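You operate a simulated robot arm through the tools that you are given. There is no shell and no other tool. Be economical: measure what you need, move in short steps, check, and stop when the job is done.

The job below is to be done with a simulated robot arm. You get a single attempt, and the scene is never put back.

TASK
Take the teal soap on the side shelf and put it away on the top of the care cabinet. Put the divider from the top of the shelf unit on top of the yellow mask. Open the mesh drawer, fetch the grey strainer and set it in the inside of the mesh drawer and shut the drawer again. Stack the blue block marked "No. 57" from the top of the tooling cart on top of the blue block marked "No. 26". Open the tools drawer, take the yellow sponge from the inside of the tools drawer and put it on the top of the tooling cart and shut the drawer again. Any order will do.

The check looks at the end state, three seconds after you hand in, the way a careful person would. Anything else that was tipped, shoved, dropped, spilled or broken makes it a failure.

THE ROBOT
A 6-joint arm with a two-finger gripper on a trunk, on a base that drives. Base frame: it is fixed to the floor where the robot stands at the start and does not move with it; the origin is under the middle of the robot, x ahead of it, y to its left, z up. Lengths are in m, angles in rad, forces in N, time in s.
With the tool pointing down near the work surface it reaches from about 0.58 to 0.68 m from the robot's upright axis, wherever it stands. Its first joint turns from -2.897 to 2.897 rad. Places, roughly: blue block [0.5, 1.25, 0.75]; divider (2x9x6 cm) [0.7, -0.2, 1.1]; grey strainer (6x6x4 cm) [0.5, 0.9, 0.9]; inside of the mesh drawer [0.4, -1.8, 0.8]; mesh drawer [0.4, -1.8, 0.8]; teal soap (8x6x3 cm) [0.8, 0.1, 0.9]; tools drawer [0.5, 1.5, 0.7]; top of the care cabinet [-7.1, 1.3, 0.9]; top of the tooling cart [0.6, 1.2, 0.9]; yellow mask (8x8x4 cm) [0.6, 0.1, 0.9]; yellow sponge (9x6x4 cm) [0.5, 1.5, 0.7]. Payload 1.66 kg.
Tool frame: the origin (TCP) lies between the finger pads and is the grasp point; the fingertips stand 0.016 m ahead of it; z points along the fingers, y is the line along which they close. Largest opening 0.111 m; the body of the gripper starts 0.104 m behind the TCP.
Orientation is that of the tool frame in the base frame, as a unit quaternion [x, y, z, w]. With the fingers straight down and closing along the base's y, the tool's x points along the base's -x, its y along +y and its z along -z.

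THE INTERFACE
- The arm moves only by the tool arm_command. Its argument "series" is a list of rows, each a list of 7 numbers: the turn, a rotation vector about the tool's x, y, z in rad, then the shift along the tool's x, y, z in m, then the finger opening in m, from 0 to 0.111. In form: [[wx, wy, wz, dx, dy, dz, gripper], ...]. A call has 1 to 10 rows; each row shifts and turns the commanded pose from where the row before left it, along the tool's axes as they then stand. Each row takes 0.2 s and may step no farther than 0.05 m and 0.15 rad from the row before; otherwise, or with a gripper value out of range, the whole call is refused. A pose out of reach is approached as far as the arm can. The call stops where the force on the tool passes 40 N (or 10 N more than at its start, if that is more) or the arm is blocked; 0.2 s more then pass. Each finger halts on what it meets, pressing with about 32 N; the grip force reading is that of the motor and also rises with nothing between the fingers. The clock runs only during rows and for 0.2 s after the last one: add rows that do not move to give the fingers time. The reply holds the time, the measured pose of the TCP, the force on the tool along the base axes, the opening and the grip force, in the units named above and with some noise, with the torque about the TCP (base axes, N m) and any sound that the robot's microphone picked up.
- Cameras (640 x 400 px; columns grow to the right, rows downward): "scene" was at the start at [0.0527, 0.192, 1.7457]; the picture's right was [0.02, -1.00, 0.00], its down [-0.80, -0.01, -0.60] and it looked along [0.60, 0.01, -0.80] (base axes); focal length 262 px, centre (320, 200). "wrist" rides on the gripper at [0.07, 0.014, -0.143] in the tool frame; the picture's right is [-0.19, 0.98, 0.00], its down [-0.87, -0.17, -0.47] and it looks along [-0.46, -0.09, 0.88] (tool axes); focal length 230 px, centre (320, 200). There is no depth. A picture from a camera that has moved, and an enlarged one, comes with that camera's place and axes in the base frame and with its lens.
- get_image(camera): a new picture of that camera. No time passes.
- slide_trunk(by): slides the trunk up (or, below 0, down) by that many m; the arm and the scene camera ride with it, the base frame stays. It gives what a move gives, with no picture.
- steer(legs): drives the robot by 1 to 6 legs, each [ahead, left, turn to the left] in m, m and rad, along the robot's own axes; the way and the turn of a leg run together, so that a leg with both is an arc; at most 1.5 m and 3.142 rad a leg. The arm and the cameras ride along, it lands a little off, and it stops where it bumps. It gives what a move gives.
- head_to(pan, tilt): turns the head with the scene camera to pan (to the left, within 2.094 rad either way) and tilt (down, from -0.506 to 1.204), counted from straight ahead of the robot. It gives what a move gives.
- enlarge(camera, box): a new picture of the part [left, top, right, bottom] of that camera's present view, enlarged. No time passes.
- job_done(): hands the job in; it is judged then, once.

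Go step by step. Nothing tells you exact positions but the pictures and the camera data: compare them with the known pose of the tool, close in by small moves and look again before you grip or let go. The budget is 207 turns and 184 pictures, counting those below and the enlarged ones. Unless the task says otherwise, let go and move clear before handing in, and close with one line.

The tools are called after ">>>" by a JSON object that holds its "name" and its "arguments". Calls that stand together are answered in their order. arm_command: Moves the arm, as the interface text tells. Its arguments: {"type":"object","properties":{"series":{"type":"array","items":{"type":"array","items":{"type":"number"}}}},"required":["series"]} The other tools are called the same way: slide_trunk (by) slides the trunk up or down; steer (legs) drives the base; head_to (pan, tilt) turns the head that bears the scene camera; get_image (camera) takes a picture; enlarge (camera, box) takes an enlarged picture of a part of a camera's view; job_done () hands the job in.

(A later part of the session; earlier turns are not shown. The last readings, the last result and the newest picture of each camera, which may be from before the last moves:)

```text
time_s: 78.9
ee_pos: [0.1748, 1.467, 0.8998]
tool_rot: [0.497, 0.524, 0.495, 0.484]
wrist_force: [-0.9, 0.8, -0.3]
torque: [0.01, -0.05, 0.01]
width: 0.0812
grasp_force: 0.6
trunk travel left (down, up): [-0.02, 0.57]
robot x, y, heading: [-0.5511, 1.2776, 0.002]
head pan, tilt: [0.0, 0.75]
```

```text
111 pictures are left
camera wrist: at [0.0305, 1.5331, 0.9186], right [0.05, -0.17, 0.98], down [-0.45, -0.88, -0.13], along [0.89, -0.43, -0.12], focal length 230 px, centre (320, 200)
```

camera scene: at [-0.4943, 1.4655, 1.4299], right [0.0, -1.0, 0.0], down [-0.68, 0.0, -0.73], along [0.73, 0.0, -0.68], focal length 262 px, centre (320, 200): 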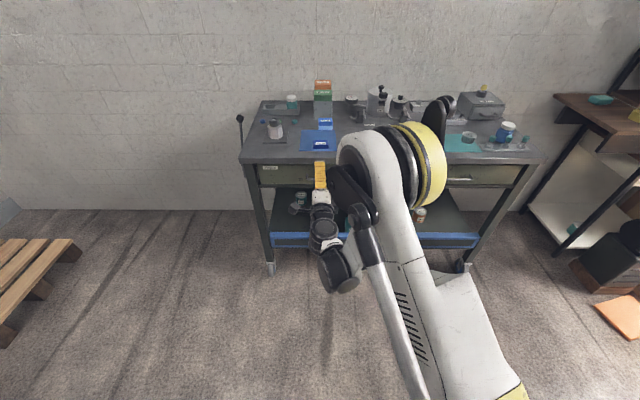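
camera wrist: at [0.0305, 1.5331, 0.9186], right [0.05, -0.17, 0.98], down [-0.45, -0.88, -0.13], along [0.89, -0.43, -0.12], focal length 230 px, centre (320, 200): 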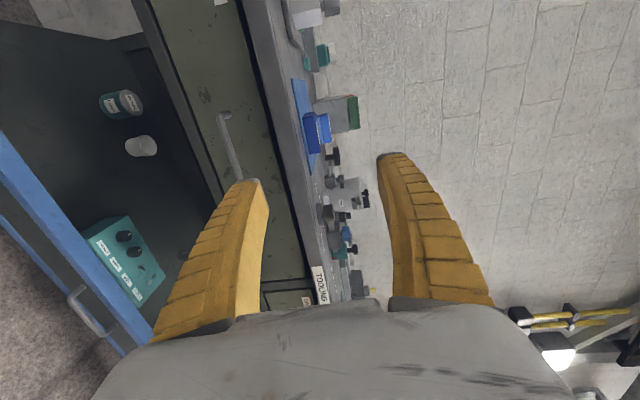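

>>> {"name": "arm_command", "arguments": {"series": [[0, 0, 0, 0, -0.05, 0, 0.08], [0, 0, 0, 0, -0.05, 0, 0.08], [0, 0, 0, 0, 0, 0, 0.08]]}}

>>> {"name": "enlarge", "arguments": {"camera": "wrist", "box": [180, 40, 440, 240]}}

>>> {"name": "enlarge", "arguments": {"camera": "scene", "box": [250, 140, 400, 240]}}

```text
time_s: 79.7
ee_pos: [0.2083, 1.485, 0.8167]
tool_rot: [0.497, 0.524, 0.494, 0.485]
wrist_force: [-0.5, -0.8, 0.4]
torque: [0.02, -0.02, -0.01]
width: 0.0814
grasp_force: 0.7
out of reach, approached as far as the arm can: row 1, 2
trunk travel left (down, up): [-0.02, 0.57]
robot x, y, heading: [-0.5522, 1.2744, -0.002]
head pan, tilt: [0.0, 0.75]
```

```text
2.00 times, centred on (310, 140) of wrist
camera zoom: at [0.0653, 1.5504, 0.836], right [0.05, -0.17, 0.98], down [-0.45, -0.88, -0.13], along [0.89, -0.43, -0.12], focal length 460 px, centre (340, 320)
```

zoom: 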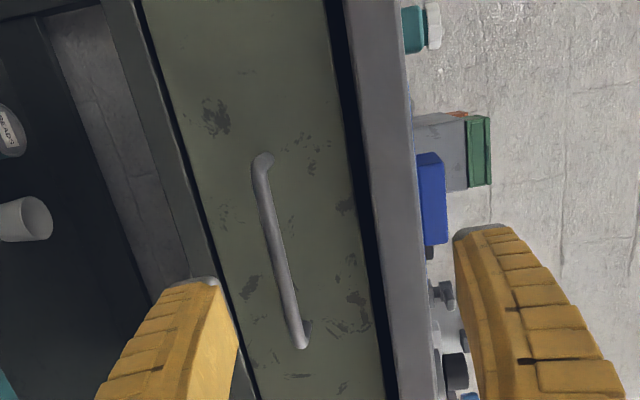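

```text
4.00 times, centred on (325, 190) of scene
camera zoom: at [-0.4939, 1.4657, 1.4298], right [0.0, -1.0, 0.0], down [-0.68, 0.0, -0.73], along [0.73, 0.0, -0.68], focal length 1048 px, centre (300, 240)
```

zoom: 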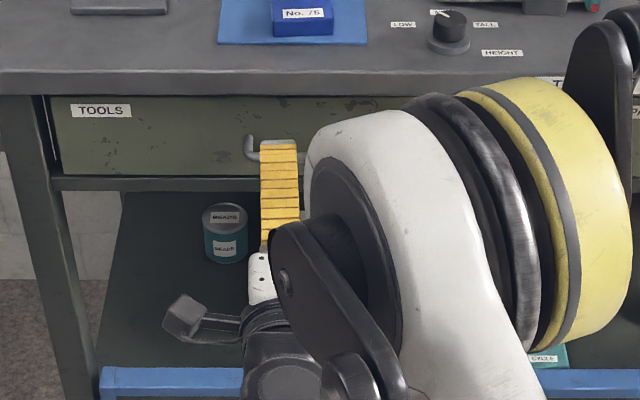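

>>> {"name": "arm_command", "arguments": {"series": [[0, 0, 0, -0.003, -0.0175, 0.03, 0.05], [0, 0, 0, -0.003, -0.0175, 0.03, 0.05], [0, 0, 0, 0, 0, 0.02, 0.05], [0, 0, 0, 0, 0, 0, 0.05]]}}

>>> {"name": "enlarge", "arguments": {"camera": "wrist", "box": [180, 60, 440, 260]}}

```text
time_s: 80.7
ee_pos: [0.2852, 1.479, 0.7784]
tool_rot: [0.497, 0.524, 0.494, 0.484]
wrist_force: [-0.9, 0.1, -0.2]
torque: [0.01, 0.0, 0.02]
width: 0.0524
grasp_force: 1.3
trunk travel left (down, up): [-0.02, 0.57]
robot x, y, heading: [-0.5576, 1.2764, 0.002]
head pan, tilt: [0.0, 0.75]
```

```text
2.00 times, centred on (310, 160) of wrist
camera zoom: at [0.1408, 1.5454, 0.7979], right [0.05, -0.17, 0.98], down [-0.45, -0.88, -0.13], along [0.89, -0.43, -0.12], focal length 460 px, centre (340, 280)
```

zoom: 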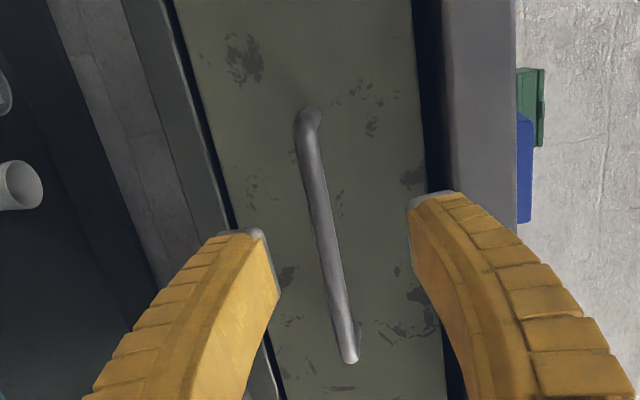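

>>> {"name": "arm_command", "arguments": {"series": [[0, 0, 0, 0, -0.006, 0.02, 0.05], [0, 0, 0, 0, 0, 0.006, 0.05], [0, 0, 0, 0, 0, 0, 0.0], [0, 0, 0, 0, 0, 0, 0.0], [0, 0, 0, 0, 0, 0, 0.0]]}}

>>> {"name": "enlarge", "arguments": {"camera": "wrist", "box": [180, 60, 440, 260]}}

```text
time_s: 81.9
ee_pos: [0.3108, 1.4801, 0.7717]
tool_rot: [0.497, 0.524, 0.494, 0.484]
wrist_force: [-0.7, -0.2, 0.3]
torque: [-0.02, -0.02, 0.01]
width: 0.0
grasp_force: 29.1
trunk travel left (down, up): [-0.02, 0.57]
robot x, y, heading: [-0.5549, 1.2731, 0.006]
head pan, tilt: [0.0, 0.75]
```

```text
2.00 times, centred on (310, 160) of wrist
camera zoom: at [0.1662, 1.5454, 0.7901], right [0.05, -0.17, 0.98], down [-0.45, -0.88, -0.13], along [0.89, -0.43, -0.12], focal length 460 px, centre (340, 280)
```

zoom: 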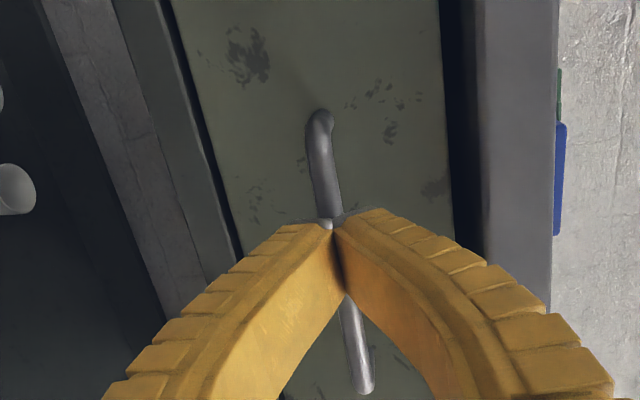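

The fingers closed just short of the bar. Open, go further in, and close again.

>>> {"name": "arm_command", "arguments": {"series": [[0, 0, 0, 0, 0, -0.01, 0.05], [0, 0, 0, 0, 0, 0, 0.05], [0, 0, 0, 0, 0, 0.02, 0.05], [0, 0, 0, 0, 0, 0.015, 0.05], [0, 0, 0, 0, 0, 0, 0.05]]}}

>>> {"name": "enlarge", "arguments": {"camera": "wrist", "box": [180, 60, 440, 260]}}

```text
time_s: 83.1
ee_pos: [0.3341, 1.4793, 0.7705]
tool_rot: [0.497, 0.524, 0.494, 0.484]
wrist_force: [-0.2, 0.0, -0.3]
torque: [-0.03, 0.0, 0.02]
width: 0.0522
grasp_force: 1.6
trunk travel left (down, up): [-0.02, 0.57]
robot x, y, heading: [-0.5558, 1.2727, -0.001]
head pan, tilt: [0.0, 0.75]
```

```text
2.00 times, centred on (310, 160) of wrist
camera zoom: at [0.1897, 1.5444, 0.7894], right [0.05, -0.17, 0.98], down [-0.45, -0.88, -0.13], along [0.89, -0.43, -0.12], focal length 460 px, centre (340, 280)
```

zoom: 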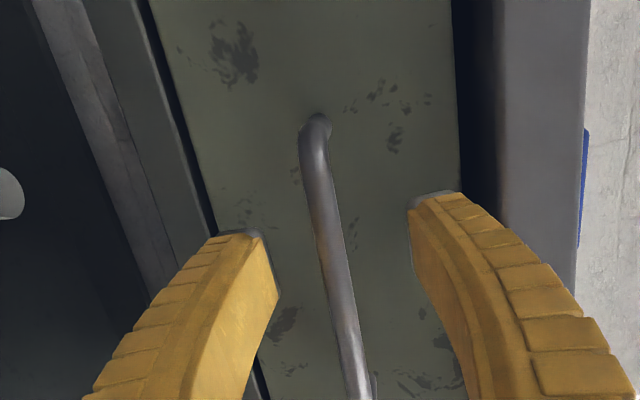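

>>> {"name": "arm_command", "arguments": {"series": [[0, 0, 0, 0, 0, 0.004, 0.0], [0, 0, 0, 0, 0, 0, 0.0], [0, 0, 0, 0, 0, 0, 0.0]]}}

>>> {"name": "enlarge", "arguments": {"camera": "wrist", "box": [180, 60, 440, 260]}}

```text
time_s: 83.9
ee_pos: [0.3381, 1.4784, 0.7713]
tool_rot: [0.498, 0.524, 0.494, 0.484]
wrist_force: [0.3, 0.2, -3.7]
torque: [-0.02, -0.07, 0.02]
width: 0.0
grasp_force: 28.6
trunk travel left (down, up): [-0.02, 0.57]
robot x, y, heading: [-0.5549, 1.276, 0.001]
head pan, tilt: [0.0, 0.75]
```

```text
2.00 times, centred on (310, 160) of wrist
camera zoom: at [0.1941, 1.5449, 0.7896], right [0.05, -0.17, 0.98], down [-0.45, -0.88, -0.13], along [0.89, -0.43, -0.12], focal length 460 px, centre (340, 280)
```

zoom: 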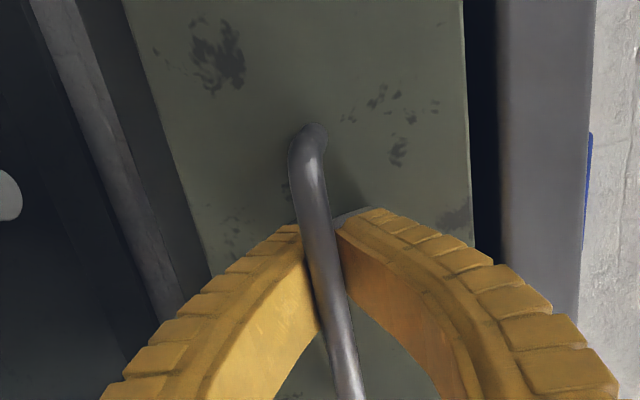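

The bar is now between the pads. Pull by driving back a little.

>>> {"name": "steer", "arguments": {"legs": [[-0.12, 0, 0]]}}

>>> {"name": "get_image", "arguments": {"camera": "wrist"}}

>>> {"name": "get_image", "arguments": {"camera": "scene"}}

```text
time_s: 85.2
ee_pos: [0.2153, 1.4786, 0.7713]
tool_rot: [0.498, 0.523, 0.493, 0.485]
wrist_force: [-0.4, 0.9, -1.9]
torque: [0.0, -0.07, -0.01]
width: 0.0059
grasp_force: 28.7
trunk travel left (down, up): [-0.02, 0.57]
robot x, y, heading: [-0.6773, 1.2729, 0.004]
head pan, tilt: [0.0, 0.75]
```

```text
104 pictures are left
camera wrist: at [0.0708, 1.5432, 0.7898], right [0.05, -0.17, 0.98], down [-0.45, -0.88, -0.13], along [0.89, -0.43, -0.12], focal length 230 px, centre (320, 200)
```

wrist: 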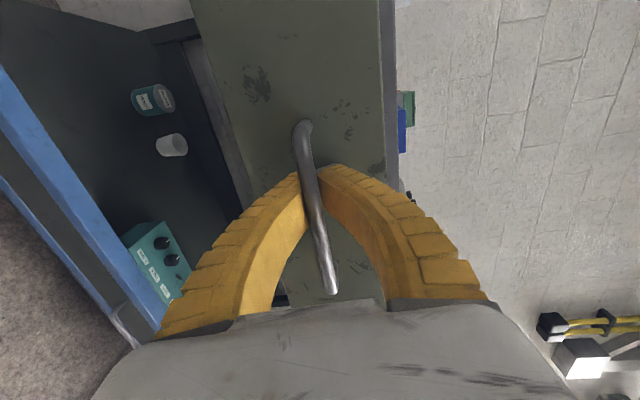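

```text
103 pictures are left
camera scene: at [-0.6174, 1.4651, 1.4298], right [0.0, -1.0, 0.0], down [-0.68, 0.0, -0.73], along [0.73, 0.0, -0.68], focal length 262 px, centre (320, 200)
```

scene: 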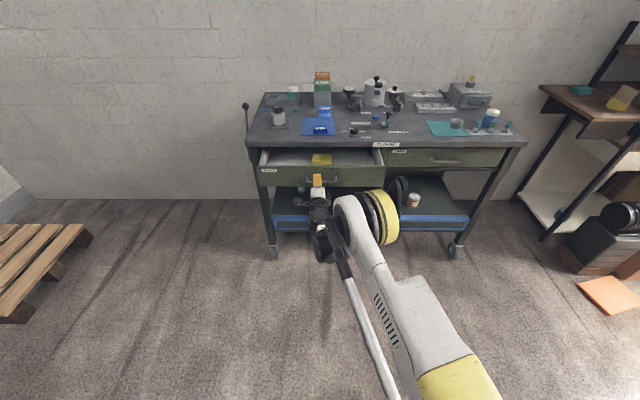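

The drawer opens and the yellow sponge shows. Pull a bit more.

>>> {"name": "steer", "arguments": {"legs": [[-0.12, 0, 0]]}}

>>> {"name": "enlarge", "arguments": {"camera": "scene", "box": [230, 80, 410, 220]}}

>>> {"name": "enlarge", "arguments": {"camera": "scene", "box": [500, 50, 640, 150]}}

```text
time_s: 86.4
ee_pos: [0.0938, 1.4749, 0.7706]
tool_rot: [0.499, 0.523, 0.493, 0.485]
wrist_force: [-0.5, 0.3, -1.9]
torque: [-0.02, -0.03, 0.01]
width: 0.0058
grasp_force: 28.6
trunk travel left (down, up): [-0.02, 0.57]
robot x, y, heading: [-0.8019, 1.2747, -0.002]
head pan, tilt: [0.0, 0.75]
```

```text
2.86 times, centred on (320, 150) of scene
camera zoom: at [-0.7392, 1.4647, 1.4298], right [0.0, -1.0, 0.0], down [-0.68, 0.0, -0.73], along [0.73, 0.0, -0.68], focal length 748 px, centre (320, 343)
```

zoom: 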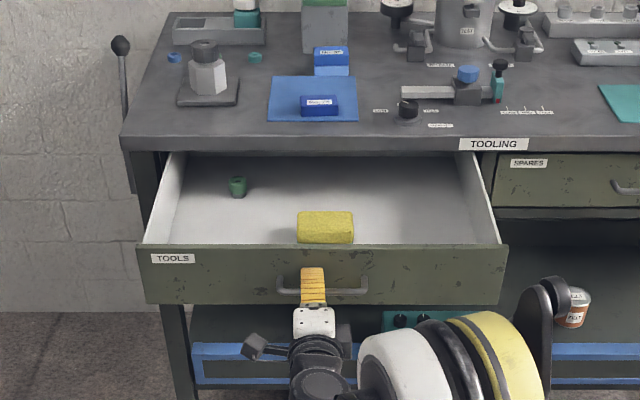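

```text
4.00 times, centred on (570, 100) of scene
camera zoom: at [-0.7392, 1.4647, 1.4298], right [0.0, -1.0, 0.0], down [-0.68, 0.0, -0.73], along [0.73, 0.0, -0.68], focal length 1048 px, centre (-680, 600)
```

zoom: 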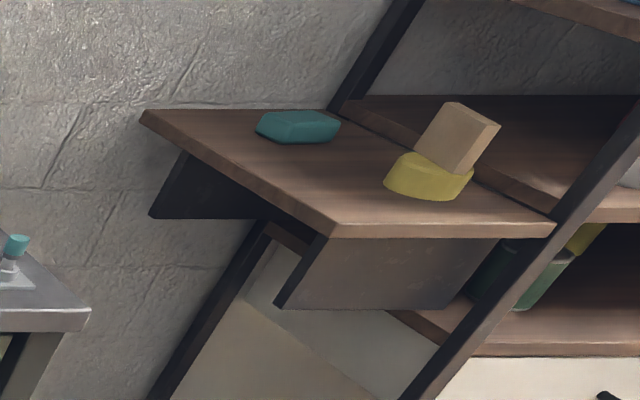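

Divider stands fine. Now let go of the handle, back away, raise the trunk and point the tool down.

>>> {"name": "arm_command", "arguments": {"series": [[0, 0, 0, 0, 0, 0, 0.06], [0, 0, 0, 0, 0, 0, 0.06], [0, 0, 0, 0, 0, 0, 0.06]]}}

>>> {"name": "steer", "arguments": {"legs": [[-0.12, 0, 0]]}}

>>> {"name": "slide_trunk", "arguments": {"by": 0.4}}

>>> {"name": "arm_command", "arguments": {"series": [[0.15, 0, 0, 0, 0, 0, 0.1], [0.15, 0, 0, 0, 0, 0, 0.1], [0.15, 0, 0, 0, 0, 0, 0.1], [0.15, 0, 0, 0, 0, 0, 0.1], [0.15, 0, 0, 0, 0, 0, 0.1], [0.15, 0, 0, 0, 0, 0, 0.1], [0.15, 0, 0, 0, 0, 0, 0.1], [0.15, 0, 0, 0, 0, 0, 0.1], [0.15, 0, 0, 0, 0, 0, 0.1], [0.15, 0, 0, 0, 0, 0, 0.1]]}}

>>> {"name": "get_image", "arguments": {"camera": "scene"}}

```text
time_s: 87.2
ee_pos: [0.0924, 1.4752, 0.7719]
tool_rot: [0.498, 0.523, 0.494, 0.485]
wrist_force: [0.1, 0.9, 0.4]
torque: [-0.04, 0.0, 0.02]
width: 0.0622
grasp_force: 1.1
trunk travel left (down, up): [-0.02, 0.57]
robot x, y, heading: [-0.8022, 1.2767, -0.002]
head pan, tilt: [0.0, 0.75]
```

```text
time_s: 88.2
ee_pos: [0.0597, 1.4747, 0.7726]
tool_rot: [0.497, 0.523, 0.493, 0.486]
wrist_force: [-0.7, -0.2, -0.2]
torque: [0.0, 0.02, 0.0]
width: 0.0618
grasp_force: 1.5
trunk travel left (down, up): [-0.02, 0.57]
robot x, y, heading: [-0.8348, 1.2753, -0.001]
head pan, tilt: [0.0, 0.75]
stopped in leg 1: the robot was blocked; the commanded pose is now the measured one
```

```text
time_s: 92.0
ee_pos: [0.0601, 1.4753, 1.1711]
tool_rot: [0.498, 0.523, 0.493, 0.485]
wrist_force: [0.2, 0.7, 0.4]
torque: [0.02, 0.0, -0.01]
width: 0.062
grasp_force: 1.1
trunk travel left (down, up): [-0.42, 0.17]
robot x, y, heading: [-0.8356, 1.2718, -0.002]
head pan, tilt: [0.0, 0.75]
```

```text
time_s: 94.2
ee_pos: [-0.002, 1.4615, 1.1795]
tool_rot: [0.695, 0.719, 0.005, 0.016]
wrist_force: [0.5, 0.2, 0.8]
torque: [-0.01, 0.02, 0.03]
width: 0.1005
grasp_force: 0.5
out of reach, approached as far as the arm can: row 9, 10
trunk travel left (down, up): [-0.42, 0.17]
robot x, y, heading: [-0.8315, 1.2768, 0.002]
head pan, tilt: [0.0, 0.75]
```

```text
100 pictures are left
camera scene: at [-0.7717, 1.4646, 1.8298], right [0.0, -1.0, 0.0], down [-0.68, 0.0, -0.73], along [0.73, 0.0, -0.68], focal length 262 px, centre (320, 200)
```

scene: 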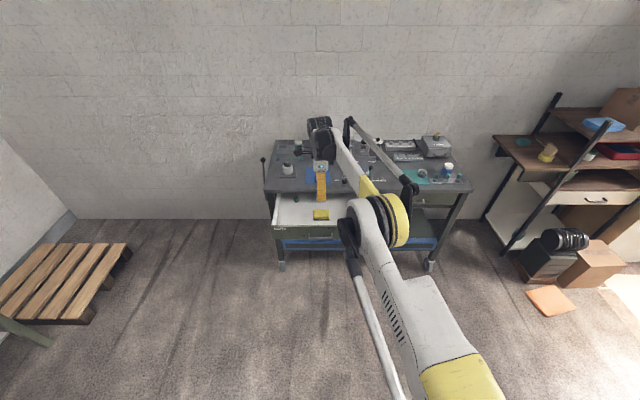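

The base was blocked while backing up; check what is behind me.

>>> {"name": "head_to", "arguments": {"pan": 2.09, "tilt": 0.9}}

>>> {"name": "get_image", "arguments": {"camera": "scene"}}

```text
time_s: 96.2
ee_pos: [-0.0028, 1.4607, 1.1805]
tool_rot: [0.695, 0.718, 0.007, 0.018]
wrist_force: [-0.6, 0.3, 0.0]
torque: [0.02, 0.01, 0.0]
width: 0.1005
grasp_force: 0.6
trunk travel left (down, up): [-0.42, 0.17]
robot x, y, heading: [-0.8332, 1.2767, 0.002]
head pan, tilt: [2.089, 0.901]
```

```text
99 pictures are left
camera scene: at [-0.8929, 1.5303, 1.8179], right [0.87, 0.49, 0.0], down [0.39, -0.68, -0.62], along [-0.31, 0.54, -0.78], focal length 262 px, centre (320, 200)
```

scene: 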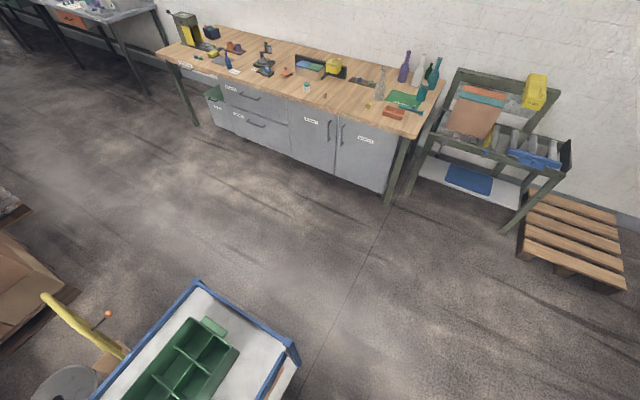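

That's the trolley; I stay away from it from now on. Drive forward to the open drawer, retract the arm and lower.

>>> {"name": "steer", "arguments": {"legs": [[0.48, 0, 0]]}}

>>> {"name": "arm_command", "arguments": {"series": [[0.036, 0.015, 0, 0, -0.04, 0, 0.1], [0, 0, 0, 0, -0.05, 0, 0.1], [0, 0, 0, 0, -0.05, 0, 0.1], [0, 0, 0, 0, -0.05, 0, 0.1], [0, 0, 0, 0, 0, 0, 0.1]]}}

>>> {"name": "head_to", "arguments": {"pan": 0.0, "tilt": 0.95}}

>>> {"name": "get_image", "arguments": {"camera": "scene"}}

>>> {"name": "get_image", "arguments": {"camera": "wrist"}}

```text
time_s: 99.1
ee_pos: [0.4931, 1.461, 1.179]
tool_rot: [0.695, 0.719, 0.007, 0.017]
wrist_force: [0.6, 0.8, 0.5]
torque: [0.02, 0.0, -0.04]
width: 0.1006
grasp_force: 0.1
trunk travel left (down, up): [-0.42, 0.17]
robot x, y, heading: [-0.3381, 1.2754, 0.002]
head pan, tilt: [2.089, 0.901]
```

```text
time_s: 100.3
ee_pos: [0.3029, 1.454, 1.1735]
tool_rot: [0.695, 0.719, -0.002, 0.0]
wrist_force: [0.9, -0.1, -0.5]
torque: [0.0, 0.02, 0.01]
width: 0.1005
grasp_force: 0.4
trunk travel left (down, up): [-0.42, 0.17]
robot x, y, heading: [-0.3421, 1.2743, -0.001]
head pan, tilt: [2.089, 0.901]
```

```text
time_s: 102.3
ee_pos: [0.3004, 1.4531, 1.1752]
tool_rot: [0.694, 0.72, -0.002, -0.001]
wrist_force: [-0.3, -0.1, -0.7]
torque: [0.01, 0.03, 0.01]
width: 0.1006
grasp_force: 0.4
trunk travel left (down, up): [-0.42, 0.17]
robot x, y, heading: [-0.3395, 1.2742, 0.003]
head pan, tilt: [0.0, 0.949]
```

```text
98 pictures are left
camera scene: at [-0.2878, 1.465, 1.8143], right [0.0, -1.0, 0.0], down [-0.81, 0.0, -0.58], along [0.58, 0.0, -0.81], focal length 262 px, centre (320, 200)
```

scene: 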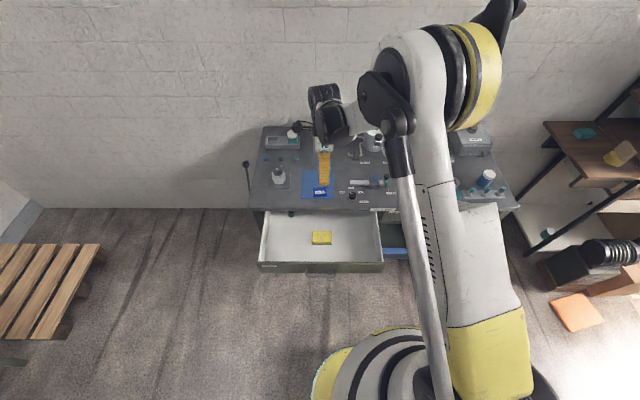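

```text
97 pictures are left
camera wrist: at [0.3125, 1.5247, 1.3174], right [0.99, -0.16, 0.0], down [-0.14, -0.87, 0.47], along [-0.08, -0.47, -0.88], focal length 230 px, centre (320, 200)
```

wrist: 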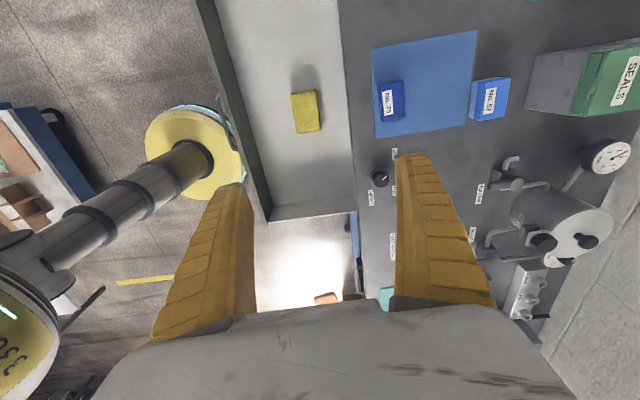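

Sponge centre ≈ (0.266,1.459), top at ≈0.745. Align over it, lower the trunk.

>>> {"name": "arm_command", "arguments": {"series": [[0, 0, 0.037, 0.006, -0.034, 0, 0.1], [0, 0, 0, 0, 0, 0, 0.1]]}}

>>> {"name": "slide_trunk", "arguments": {"by": -0.3}}

>>> {"name": "get_image", "arguments": {"camera": "wrist"}}

>>> {"name": "get_image", "arguments": {"camera": "scene"}}

```text
time_s: 102.9
ee_pos: [0.2708, 1.4595, 1.1727]
tool_rot: [0.708, 0.706, -0.001, -0.002]
wrist_force: [-0.3, 0.1, -0.2]
torque: [-0.03, 0.06, -0.02]
width: 0.1009
grasp_force: 0.8
trunk travel left (down, up): [-0.42, 0.17]
robot x, y, heading: [-0.3369, 1.2761, 0.003]
head pan, tilt: [0.0, 0.949]
```

```text
time_s: 105.9
ee_pos: [0.2677, 1.4604, 0.8748]
tool_rot: [0.708, 0.706, -0.002, -0.001]
wrist_force: [-0.1, 0.8, -0.8]
torque: [0.0, 0.02, -0.01]
width: 0.1006
grasp_force: 0.5
trunk travel left (down, up): [-0.12, 0.47]
robot x, y, heading: [-0.3371, 1.2736, 0.001]
head pan, tilt: [0.0, 0.949]
```

```text
96 pictures are left
camera wrist: at [0.2825, 1.5312, 1.0173], right [0.98, -0.19, 0.0], down [-0.17, -0.86, 0.47], along [-0.09, -0.46, -0.88], focal length 230 px, centre (320, 200)
```

wrist: 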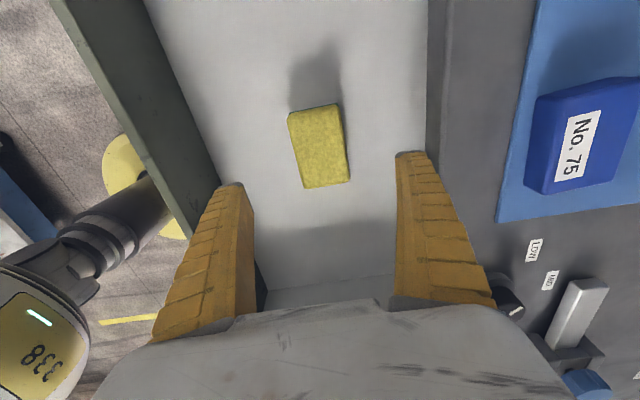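

```text
95 pictures are left
camera scene: at [-0.2879, 1.4649, 1.5144], right [0.0, -1.0, 0.0], down [-0.81, 0.0, -0.58], along [0.58, 0.0, -0.81], focal length 262 px, centre (320, 200)
```

scene: 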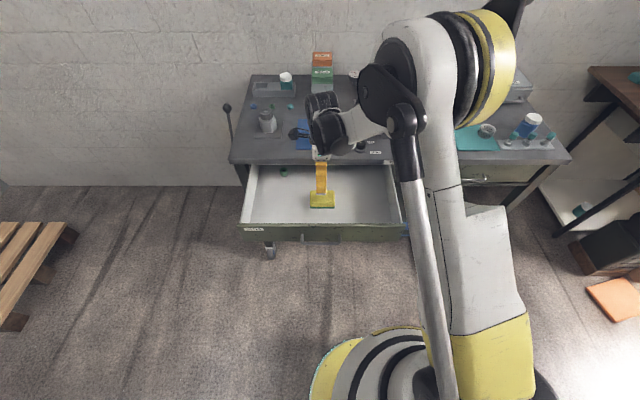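

>>> {"name": "arm_command", "arguments": {"series": [[0, 0, 0, 0, 0, 0.04, 0.1], [0, 0, 0, 0, 0, 0.04, 0.1], [0, 0, 0, 0, 0, 0.02, 0.1], [0, 0, 0, 0, 0, 0, 0.1]]}}

>>> {"name": "get_image", "arguments": {"camera": "wrist"}}

>>> {"name": "enlarge", "arguments": {"camera": "scene", "box": [230, 90, 410, 240]}}

```text
time_s: 106.9
ee_pos: [0.2673, 1.4602, 0.772]
tool_rot: [0.708, 0.706, -0.002, 0.0]
wrist_force: [-0.4, 0.5, -0.6]
torque: [0.02, 0.02, 0.02]
width: 0.1007
grasp_force: 0.6
trunk travel left (down, up): [-0.12, 0.47]
robot x, y, heading: [-0.3442, 1.2753, 0.001]
head pan, tilt: [0.0, 0.949]
```

```text
94 pictures are left
camera wrist: at [0.2814, 1.5304, 0.9155], right [0.98, -0.19, 0.0], down [-0.17, -0.86, 0.47], along [-0.09, -0.46, -0.88], focal length 230 px, centre (320, 200)
```

wrist: 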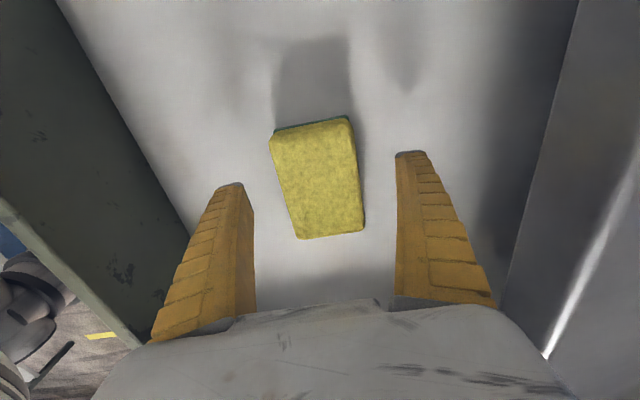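

```text
2.67 times, centred on (320, 165) of scene
camera zoom: at [-0.2878, 1.4649, 1.5143], right [0.0, -1.0, 0.0], down [-0.81, 0.0, -0.58], along [0.58, 0.0, -0.81], focal length 698 px, centre (320, 293)
```

zoom: 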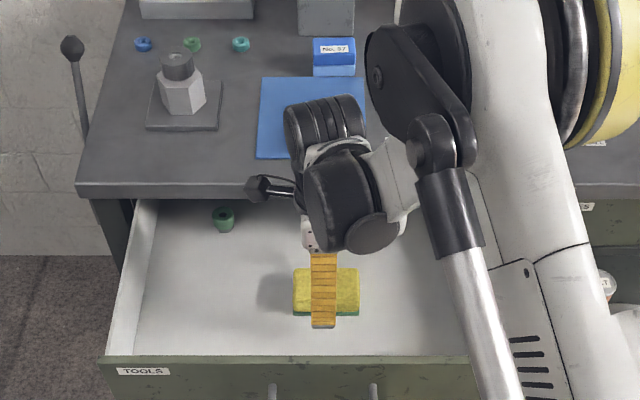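

>>> {"name": "arm_command", "arguments": {"series": [[0, 0, 0, 0, 0, 0.02, 0.1], [0, 0, 0, 0, 0, 0.014, 0.1], [0, 0, 0, 0, 0, 0, 0.0], [0, 0, 0, 0, 0, 0, 0.0], [0, 0, 0, 0, 0, 0, 0.0]]}}

>>> {"name": "arm_command", "arguments": {"series": [[0, 0, 0, 0, 0, -0.03, 0.0], [0, 0, 0, 0, 0, -0.04, 0.0], [0, 0, 0, 0, 0, -0.04, 0.0], [0, 0, 0, 0, 0, -0.04, 0.0], [0, 0, 0, 0, 0, 0, 0.0]]}}

>>> {"name": "get_image", "arguments": {"camera": "wrist"}}

```text
time_s: 108.1
ee_pos: [0.2672, 1.4582, 0.742]
tool_rot: [0.708, 0.707, -0.001, 0.0]
wrist_force: [0.6, -0.3, 34.0]
torque: [0.02, 0.03, 0.03]
width: 0.057
grasp_force: 31.9
trunk travel left (down, up): [-0.12, 0.47]
robot x, y, heading: [-0.3408, 1.2725, 0.006]
head pan, tilt: [0.0, 0.949]
```

```text
time_s: 109.3
ee_pos: [0.268, 1.4629, 0.8877]
tool_rot: [0.708, 0.707, -0.001, -0.001]
wrist_force: [-0.3, -0.7, -0.5]
torque: [0.03, -0.03, -0.03]
width: 0.0566
grasp_force: 32.2
trunk travel left (down, up): [-0.12, 0.47]
robot x, y, heading: [-0.3368, 1.2776, 0.001]
head pan, tilt: [0.0, 0.949]
```

```text
92 pictures are left
camera wrist: at [0.2821, 1.533, 1.0311], right [0.98, -0.19, 0.0], down [-0.17, -0.86, 0.47], along [-0.09, -0.46, -0.88], focal length 230 px, centre (320, 200)
```

wrist: 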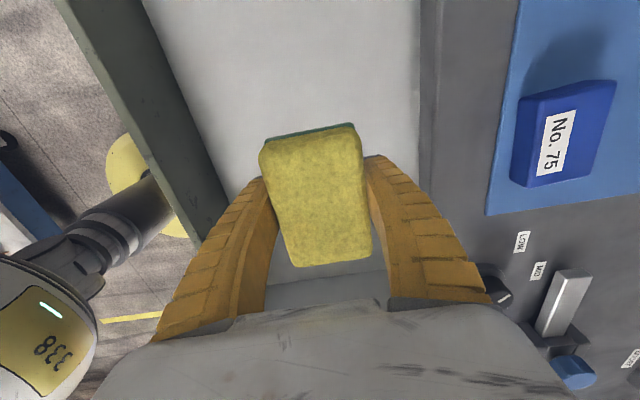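

Sponge held. I'll set it at a free spot at the cart's front, around (0.40,1.09), approached clear of the open drawer.

>>> {"name": "slide_trunk", "arguments": {"by": 0.16}}

>>> {"name": "steer", "arguments": {"legs": [[0, -0.372, 0], [0.13, 0, 0]]}}

>>> {"name": "head_to", "arguments": {"pan": 0.15, "tilt": 0.95}}

>>> {"name": "get_image", "arguments": {"camera": "scene"}}

>>> {"name": "get_image", "arguments": {"camera": "wrist"}}

```text
time_s: 111.2
ee_pos: [0.2678, 1.4626, 1.0482]
tool_rot: [0.708, 0.706, -0.001, -0.001]
wrist_force: [0.8, -0.2, 0.1]
torque: [0.0, 0.01, -0.03]
width: 0.0569
grasp_force: 32.2
trunk travel left (down, up): [-0.28, 0.31]
robot x, y, heading: [-0.3371, 1.2747, -0.002]
head pan, tilt: [0.0, 0.949]
```

```text
time_s: 114.4
ee_pos: [0.395, 1.0796, 1.0468]
tool_rot: [0.708, 0.706, -0.001, -0.001]
wrist_force: [0.3, -0.7, -1.0]
torque: [0.01, 0.04, -0.01]
width: 0.0565
grasp_force: 31.7
trunk travel left (down, up): [-0.28, 0.31]
robot x, y, heading: [-0.2137, 0.8931, -0.002]
head pan, tilt: [0.0, 0.949]
```

```text
time_s: 115.1
ee_pos: [0.3945, 1.081, 1.048]
tool_rot: [0.708, 0.706, -0.002, 0.0]
wrist_force: [-0.4, -0.6, 0.1]
torque: [-0.01, -0.02, 0.05]
width: 0.0569
grasp_force: 31.7
trunk travel left (down, up): [-0.28, 0.31]
robot x, y, heading: [-0.2133, 0.8926, 0.002]
head pan, tilt: [0.15, 0.949]
```

```text
91 pictures are left
camera scene: at [-0.1628, 1.0939, 1.6743], right [0.15, -0.99, 0.0], down [-0.8, -0.12, -0.58], along [0.58, 0.09, -0.81], focal length 262 px, centre (320, 200)
```

scene: 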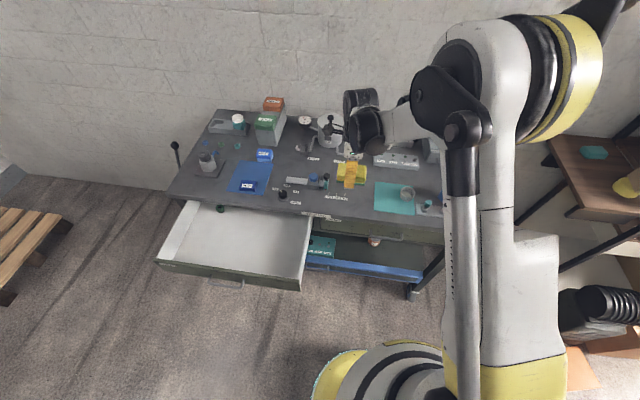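

```text
90 pictures are left
camera wrist: at [0.4079, 1.1507, 1.1907], right [0.98, -0.19, 0.0], down [-0.17, -0.86, 0.47], along [-0.09, -0.46, -0.88], focal length 230 px, centre (320, 200)
```

wrist: 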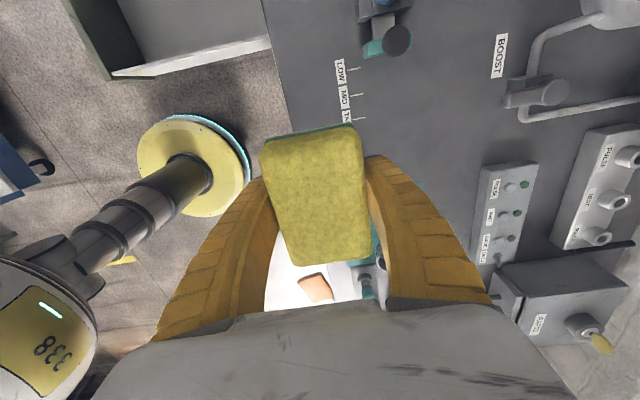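

>>> {"name": "arm_command", "arguments": {"series": [[0, 0, 0, 0, 0.003, 0.04, 0.0], [0, 0, 0, 0, 0, 0.05, 0.0], [0, 0, 0, 0, 0, 0.04, 0.0], [0, 0, 0, 0, 0, 0.015, 0.0], [0, 0, 0, 0, 0, 0, 0.0]]}}

>>> {"name": "arm_command", "arguments": {"series": [[0, 0, 0, 0, 0, 0.01, 0.0], [0, 0, 0, 0, 0, 0, 0.0]]}}

>>> {"name": "enlarge", "arguments": {"camera": "scene", "box": [270, 130, 430, 230]}}

```text
time_s: 116.3
ee_pos: [0.3962, 1.079, 0.9034]
tool_rot: [0.708, 0.706, -0.002, -0.001]
wrist_force: [-0.2, 0.4, 0.2]
torque: [0.0, -0.01, -0.03]
width: 0.0567
grasp_force: 32.2
trunk travel left (down, up): [-0.28, 0.31]
robot x, y, heading: [-0.2109, 0.8935, -0.0]
head pan, tilt: [0.15, 0.949]
```

```text
time_s: 116.9
ee_pos: [0.3967, 1.0799, 0.8929]
tool_rot: [0.708, 0.706, -0.001, 0.0]
wrist_force: [-0.2, -0.4, 0.1]
torque: [0.0, 0.06, 0.02]
width: 0.0569
grasp_force: 31.9
trunk travel left (down, up): [-0.28, 0.31]
robot x, y, heading: [-0.2124, 0.8921, -0.003]
head pan, tilt: [0.15, 0.949]
```

```text
4.00 times, centred on (350, 180) of scene
camera zoom: at [-0.163, 1.0939, 1.6743], right [0.15, -0.99, 0.0], down [-0.8, -0.12, -0.58], along [0.58, 0.09, -0.81], focal length 1048 px, centre (200, 280)
```

zoom: 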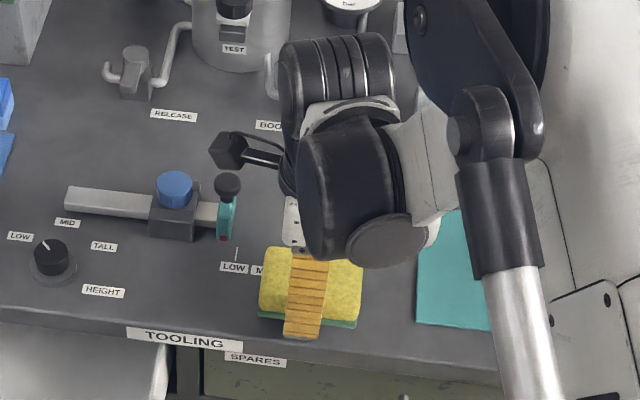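

Good spot. Lowering in small steps until contact, then releasing.

>>> {"name": "arm_command", "arguments": {"series": [[0, 0, 0, 0, 0, 0.005, 0.0], [0, 0, 0, 0, 0, 0, 0.0]]}}

>>> {"name": "arm_command", "arguments": {"series": [[0, 0, 0, 0, 0, 0.004, 0.0], [0, 0, 0, 0, 0, 0, 0.0]]}}

>>> {"name": "arm_command", "arguments": {"series": [[0, 0, 0, 0, 0, 0.003, 0.0], [0, 0, 0, 0, 0, 0, 0.0]]}}

```text
time_s: 117.5
ee_pos: [0.3947, 1.0804, 0.8881]
tool_rot: [0.708, 0.706, -0.002, -0.001]
wrist_force: [-0.2, 0.2, 0.5]
torque: [-0.01, 0.0, 0.01]
width: 0.0569
grasp_force: 32.5
trunk travel left (down, up): [-0.28, 0.31]
robot x, y, heading: [-0.2153, 0.8936, 0.002]
head pan, tilt: [0.15, 0.949]
```

```text
time_s: 118.1
ee_pos: [0.396, 1.0808, 0.8837]
tool_rot: [0.708, 0.706, -0.002, -0.001]
wrist_force: [0.3, 0.3, 0.4]
torque: [0.03, -0.01, 0.02]
width: 0.0569
grasp_force: 31.7
trunk travel left (down, up): [-0.28, 0.31]
robot x, y, heading: [-0.2141, 0.8925, 0.003]
head pan, tilt: [0.15, 0.949]
```

```text
time_s: 118.7
ee_pos: [0.3956, 1.0811, 0.8809]
tool_rot: [0.709, 0.705, -0.001, -0.001]
wrist_force: [-0.1, 0.1, -0.3]
torque: [0.01, -0.01, 0.05]
width: 0.0568
grasp_force: 31.7
trunk travel left (down, up): [-0.28, 0.31]
robot x, y, heading: [-0.2139, 0.8953, -0.0]
head pan, tilt: [0.15, 0.949]
```

>>> {"name": "arm_command", "arguments": {"series": [[0, 0, 0, 0, 0, 0.003, 0.0], [0, 0, 0, 0, 0, 0, 0.0]]}}

>>> {"name": "arm_command", "arguments": {"series": [[0, 0, 0, 0, 0, 0.003, 0.0], [0, 0, 0, 0, 0, 0, 0.0]]}}

>>> {"name": "arm_command", "arguments": {"series": [[0, 0, 0, 0, 0, 0.003, 0.0], [0, 0, 0, 0, 0, 0, 0.0]]}}

```text
time_s: 119.3
ee_pos: [0.3971, 1.083, 0.8779]
tool_rot: [0.709, 0.706, -0.002, 0.0]
wrist_force: [0.0, 0.5, -0.6]
torque: [0.0, 0.04, 0.01]
width: 0.0567
grasp_force: 31.8
trunk travel left (down, up): [-0.28, 0.31]
robot x, y, heading: [-0.2149, 0.8908, 0.003]
head pan, tilt: [0.15, 0.949]
```

```text
time_s: 119.9
ee_pos: [0.3959, 1.0816, 0.8749]
tool_rot: [0.709, 0.705, -0.001, -0.001]
wrist_force: [9.5, 4.4, 18.5]
torque: [0.07, -0.2, -0.08]
width: 0.0571
grasp_force: 31.7
trunk travel left (down, up): [-0.28, 0.31]
robot x, y, heading: [-0.2134, 0.8945, -0.001]
head pan, tilt: [0.15, 0.949]
```

```text
time_s: 120.3
ee_pos: [0.3971, 1.0813, 0.875]
tool_rot: [0.709, 0.706, 0.0, 0.0]
wrist_force: [-0.5, -0.1, 23.7]
torque: [0.02, 0.14, 0.06]
width: 0.0568
grasp_force: 32.0
trunk travel left (down, up): [-0.28, 0.31]
robot x, y, heading: [-0.2146, 0.8921, -0.001]
head pan, tilt: [0.15, 0.949]
stopped in row 1: the force on the tool passed its limit at 46 N (the readings are from after the stop); the commanded pose is now the measured one
```

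Contact. Release and rise.

>>> {"name": "arm_command", "arguments": {"series": [[0, 0, 0, 0, 0, -0.002, 0.05], [0, 0, 0, 0, 0, 0, 0.07], [0, 0, 0, 0, 0, 0, 0.085], [0, 0, 0, 0, 0, 0, 0.085], [0, 0, 0, 0, 0, -0.03, 0.085], [0, 0, 0, 0, 0, -0.05, 0.085], [0, 0, 0, 0, 0, -0.05, 0.085], [0, 0, 0, 0, 0, -0.05, 0.085]]}}

>>> {"name": "enlarge", "arguments": {"camera": "scene", "box": [230, 120, 430, 240]}}

```text
time_s: 122.1
ee_pos: [0.3998, 1.086, 1.06]
tool_rot: [0.708, 0.706, 0.0, 0.0]
wrist_force: [-0.1, 0.7, 0.0]
torque: [-0.01, -0.03, 0.03]
width: 0.0862
grasp_force: 0.4
trunk travel left (down, up): [-0.28, 0.31]
robot x, y, heading: [-0.213, 0.8952, -0.001]
head pan, tilt: [0.15, 0.949]
```

```text
3.20 times, centred on (330, 180) of scene
camera zoom: at [-0.1636, 1.0938, 1.6744], right [0.15, -0.99, 0.0], down [-0.8, -0.12, -0.58], along [0.58, 0.09, -0.81], focal length 838 px, centre (288, 264)
```

zoom: 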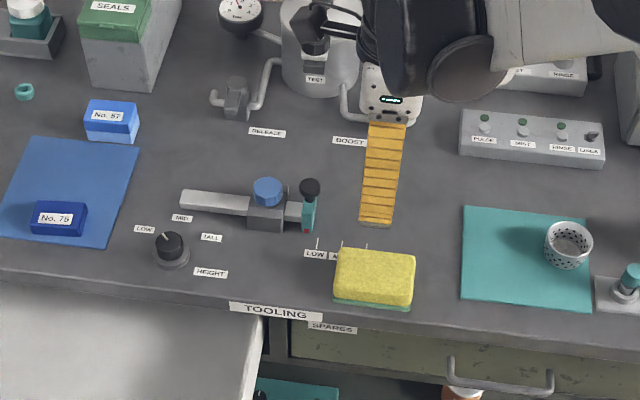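

Sponge is placed. Next shut the drawer: rotate the tool, close fingers, position in front of the handle and push by driving.

>>> {"name": "arm_command", "arguments": {"series": [[0, 0, -0.15, 0, 0, 0, 0.0], [0, 0, -0.15, 0, 0, 0, 0.0], [0, 0, -0.15, 0, 0, 0, 0.0], [0, 0, -0.15, 0, 0, 0, 0.0], [0, 0, -0.15, 0, 0, 0, 0.0], [0, 0, -0.15, 0, 0, 0, 0.0], [0, 0, -0.15, 0, 0, 0, 0.0], [0, 0, -0.15, 0, 0, 0, 0.0], [0, 0, -0.15, 0, 0, 0, 0.0], [0, 0, -0.15, 0, 0, 0, 0.0]]}}

>>> {"name": "steer", "arguments": {"legs": [[-0.37, 0, 0], [0, 0.385, 0]]}}

>>> {"name": "slide_trunk", "arguments": {"by": -0.27}}

>>> {"name": "get_image", "arguments": {"camera": "scene"}}

>>> {"name": "get_image", "arguments": {"camera": "wrist"}}

```text
time_s: 124.3
ee_pos: [0.3954, 1.081, 1.056]
tool_rot: [0.036, 0.999, -0.001, -0.001]
wrist_force: [-0.5, -0.6, 0.3]
torque: [-0.01, -0.02, 0.0]
width: 0.0002
grasp_force: 29.0
trunk travel left (down, up): [-0.28, 0.31]
robot x, y, heading: [-0.2142, 0.8927, -0.0]
head pan, tilt: [0.15, 0.949]
```

```text
time_s: 128.7
ee_pos: [0.0233, 1.4675, 1.0552]
tool_rot: [0.032, 0.999, 0.0, 0.0]
wrist_force: [0.6, 0.5, 0.2]
torque: [-0.02, 0.05, -0.02]
width: 0.0
grasp_force: 29.0
trunk travel left (down, up): [-0.28, 0.31]
robot x, y, heading: [-0.5845, 1.2691, 0.008]
head pan, tilt: [0.15, 0.949]
```

```text
time_s: 131.4
ee_pos: [0.0232, 1.4666, 0.7855]
tool_rot: [0.032, 0.999, -0.001, 0.0]
wrist_force: [0.2, -0.1, -0.8]
torque: [0.0, -0.02, -0.04]
width: 0.0
grasp_force: 28.9
trunk travel left (down, up): [-0.01, 0.58]
robot x, y, heading: [-0.5861, 1.2733, 0.011]
head pan, tilt: [0.15, 0.949]
```

```text
87 pictures are left
camera scene: at [-0.5356, 1.4759, 1.4044], right [0.16, -0.99, 0.0], down [-0.8, -0.13, -0.58], along [0.57, 0.09, -0.81], focal length 262 px, centre (320, 200)
```

scene: 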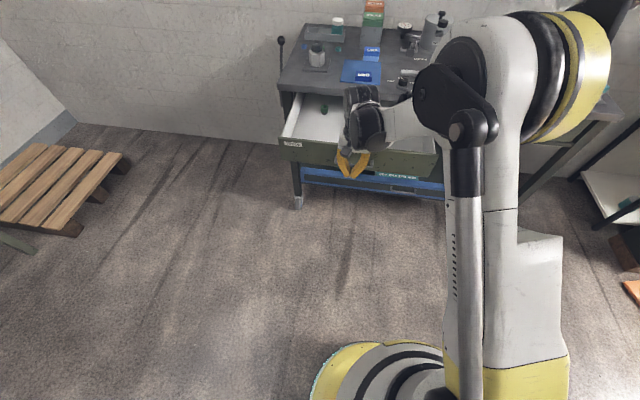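

```text
86 pictures are left
camera wrist: at [-0.0451, 1.4863, 0.9287], right [0.25, 0.97, 0.0], down [0.85, -0.22, 0.47], along [0.46, -0.12, -0.88], focal length 230 px, centre (320, 200)
```

wrist: 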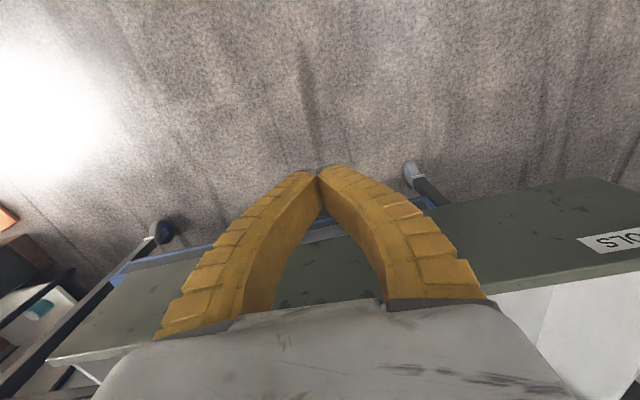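

>>> {"name": "arm_command", "arguments": {"series": [[0, 0, 0.07, 0, 0, 0.02, 0.0], [0, 0, 0, 0, 0, 0, 0.0]]}}

>>> {"name": "steer", "arguments": {"legs": [[0.1, 0, -0.01]]}}

>>> {"name": "enlarge", "arguments": {"camera": "scene", "box": [260, 80, 460, 220]}}

```text
time_s: 132.0
ee_pos: [0.0226, 1.4674, 0.7638]
tool_rot: [0.067, 0.998, 0.0, 0.0]
wrist_force: [0.9, -0.1, -0.3]
torque: [-0.01, -0.04, 0.02]
width: 0.0003
grasp_force: 29.0
trunk travel left (down, up): [-0.01, 0.58]
robot x, y, heading: [-0.5846, 1.2747, 0.014]
head pan, tilt: [0.15, 0.949]
```

```text
time_s: 133.2
ee_pos: [0.1242, 1.4609, 0.7636]
tool_rot: [0.072, 0.997, 0.0, 0.0]
wrist_force: [0.1, 0.6, -0.1]
torque: [0.01, 0.0, -0.01]
width: 0.0001
grasp_force: 28.7
trunk travel left (down, up): [-0.01, 0.58]
robot x, y, heading: [-0.4866, 1.2744, -0.004]
head pan, tilt: [0.15, 0.949]
```

```text
2.86 times, centred on (360, 150) of scene
camera zoom: at [-0.434, 1.4759, 1.4042], right [0.15, -0.99, 0.0], down [-0.8, -0.12, -0.58], along [0.58, 0.09, -0.81], focal length 748 px, centre (206, 343)
```

zoom: 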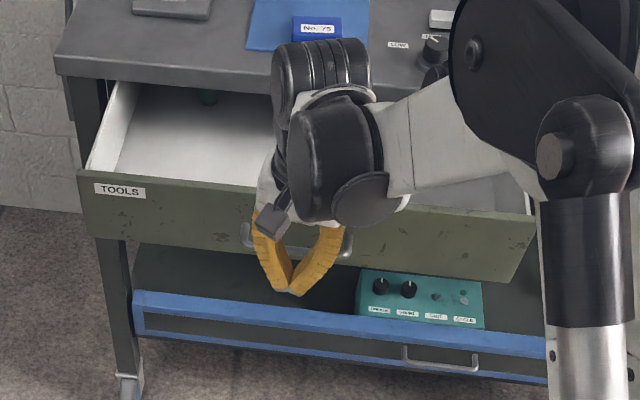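

>>> {"name": "steer", "arguments": {"legs": [[0.17, 0, 0]]}}

>>> {"name": "enlarge", "arguments": {"camera": "scene", "box": [260, 80, 460, 220]}}

```text
time_s: 134.7
ee_pos: [0.2978, 1.4599, 0.7652]
tool_rot: [0.075, 0.997, 0.0, 0.0]
wrist_force: [-1.2, -0.5, -0.4]
torque: [0.0, 0.04, 0.0]
width: 0.0
grasp_force: 28.2
trunk travel left (down, up): [-0.01, 0.58]
robot x, y, heading: [-0.3096, 1.2718, -0.005]
head pan, tilt: [0.15, 0.949]
```

```text
2.86 times, centred on (360, 150) of scene
camera zoom: at [-0.2602, 1.4755, 1.4043], right [0.15, -0.99, 0.0], down [-0.8, -0.12, -0.58], along [0.58, 0.09, -0.81], focal length 748 px, centre (206, 343)
```

zoom: 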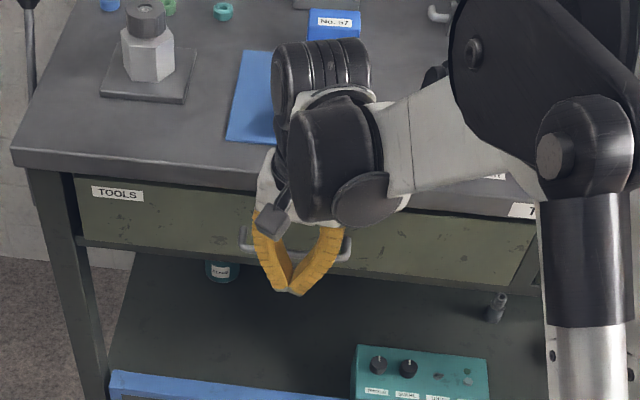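

Nearly shut; finish with small arm pushes until it resists.

>>> {"name": "arm_command", "arguments": {"series": [[0, 0, 0, -0.01, 0, 0, 0.0], [0, 0, 0, -0.01, 0, 0, 0.0], [0, 0, 0, 0, 0, 0, 0.0]]}}

>>> {"name": "arm_command", "arguments": {"series": [[0, 0, 0, -0.006, 0, 0, 0.0], [0, 0, 0, 0, 0, 0, 0.0]]}}

>>> {"name": "enlarge", "arguments": {"camera": "scene", "box": [260, 80, 460, 220]}}

```text
time_s: 135.4
ee_pos: [0.3165, 1.4561, 0.7644]
tool_rot: [0.072, 0.997, 0.0, -0.001]
wrist_force: [-13.1, 1.3, -3.9]
torque: [-0.07, 0.02, 0.18]
width: 0.0
grasp_force: 28.7
trunk travel left (down, up): [-0.01, 0.58]
robot x, y, heading: [-0.3078, 1.2759, -0.002]
head pan, tilt: [0.15, 0.949]
```

```text
time_s: 135.8
ee_pos: [0.3163, 1.4565, 0.7646]
tool_rot: [0.071, 0.997, -0.001, -0.005]
wrist_force: [-9.8, -1.0, 0.9]
torque: [-0.02, -0.02, 0.1]
width: 0.0001
grasp_force: 28.8
trunk travel left (down, up): [-0.01, 0.58]
robot x, y, heading: [-0.3092, 1.2765, -0.002]
head pan, tilt: [0.15, 0.949]
stopped in row 1: the force on the tool passed its limit at 46 N (the readings are from after the stop); the commanded pose is now the measured one
```

```text
2.86 times, centred on (360, 150) of scene
camera zoom: at [-0.262, 1.4753, 1.4044], right [0.15, -0.99, 0.0], down [-0.8, -0.12, -0.58], along [0.58, 0.09, -0.81], focal length 748 px, centre (206, 343)
```

zoom: 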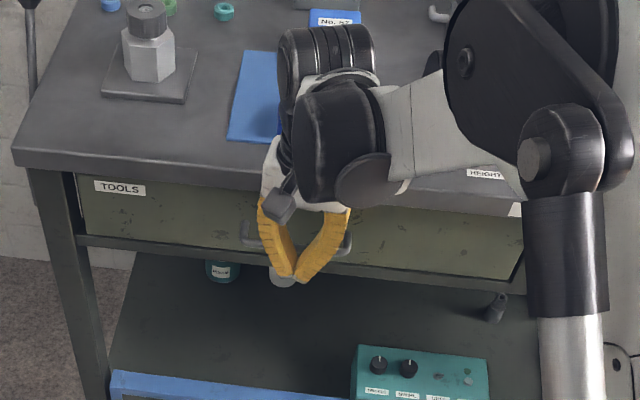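

The drawer is shut. Back off, raise, and drive over toward the mesh drawer side to look around.

>>> {"name": "steer", "arguments": {"legs": [[-0.2, 0, 0]]}}

>>> {"name": "slide_trunk", "arguments": {"by": 0.35}}

>>> {"name": "steer", "arguments": {"legs": [[0, -1.2, 0], [0, 0, -1.2]]}}

>>> {"name": "head_to", "arguments": {"pan": 0.3, "tilt": 0.7}}

>>> {"name": "get_image", "arguments": {"camera": "scene"}}

```text
time_s: 137.4
ee_pos: [0.122, 1.4589, 0.7643]
tool_rot: [0.07, 0.998, -0.001, -0.004]
wrist_force: [-0.5, -0.2, 0.0]
torque: [-0.03, -0.02, -0.02]
width: 0.0003
grasp_force: 28.5
trunk travel left (down, up): [-0.01, 0.58]
robot x, y, heading: [-0.5092, 1.2759, -0.001]
head pan, tilt: [0.15, 0.949]
```

```text
time_s: 140.8
ee_pos: [0.122, 1.4587, 1.1143]
tool_rot: [0.07, 0.998, -0.001, -0.005]
wrist_force: [1.0, 0.4, -0.6]
torque: [0.02, -0.01, -0.03]
width: 0.0
grasp_force: 28.5
trunk travel left (down, up): [-0.36, 0.23]
robot x, y, heading: [-0.5087, 1.2713, 0.005]
head pan, tilt: [0.15, 0.949]
```

```text
time_s: 149.9
ee_pos: [-0.1382, -0.4637, 1.1133]
tool_rot: [0.63, 0.776, 0.002, -0.004]
wrist_force: [0.2, 0.2, -0.7]
torque: [-0.01, -0.02, -0.01]
width: 0.0
grasp_force: 28.6
trunk travel left (down, up): [-0.36, 0.23]
robot x, y, heading: [-0.5255, 0.0656, -1.219]
head pan, tilt: [0.15, 0.949]
```

```text
time_s: 150.7
ee_pos: [-0.1377, -0.4646, 1.1137]
tool_rot: [0.63, 0.777, 0.002, -0.004]
wrist_force: [0.0, 0.0, 1.1]
torque: [-0.02, 0.03, -0.02]
width: 0.0001
grasp_force: 28.7
trunk travel left (down, up): [-0.36, 0.23]
robot x, y, heading: [-0.5269, 0.0656, -1.221]
head pan, tilt: [0.3, 0.7]
```

```text
82 pictures are left
camera scene: at [-0.3053, 0.0808, 1.774], right [-0.8, -0.61, 0.0], down [-0.39, 0.51, -0.76], along [0.46, -0.61, -0.64], focal length 262 px, centre (320, 200)
```

scene: 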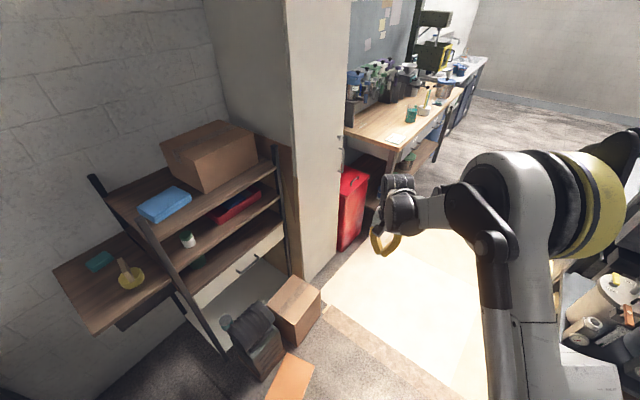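

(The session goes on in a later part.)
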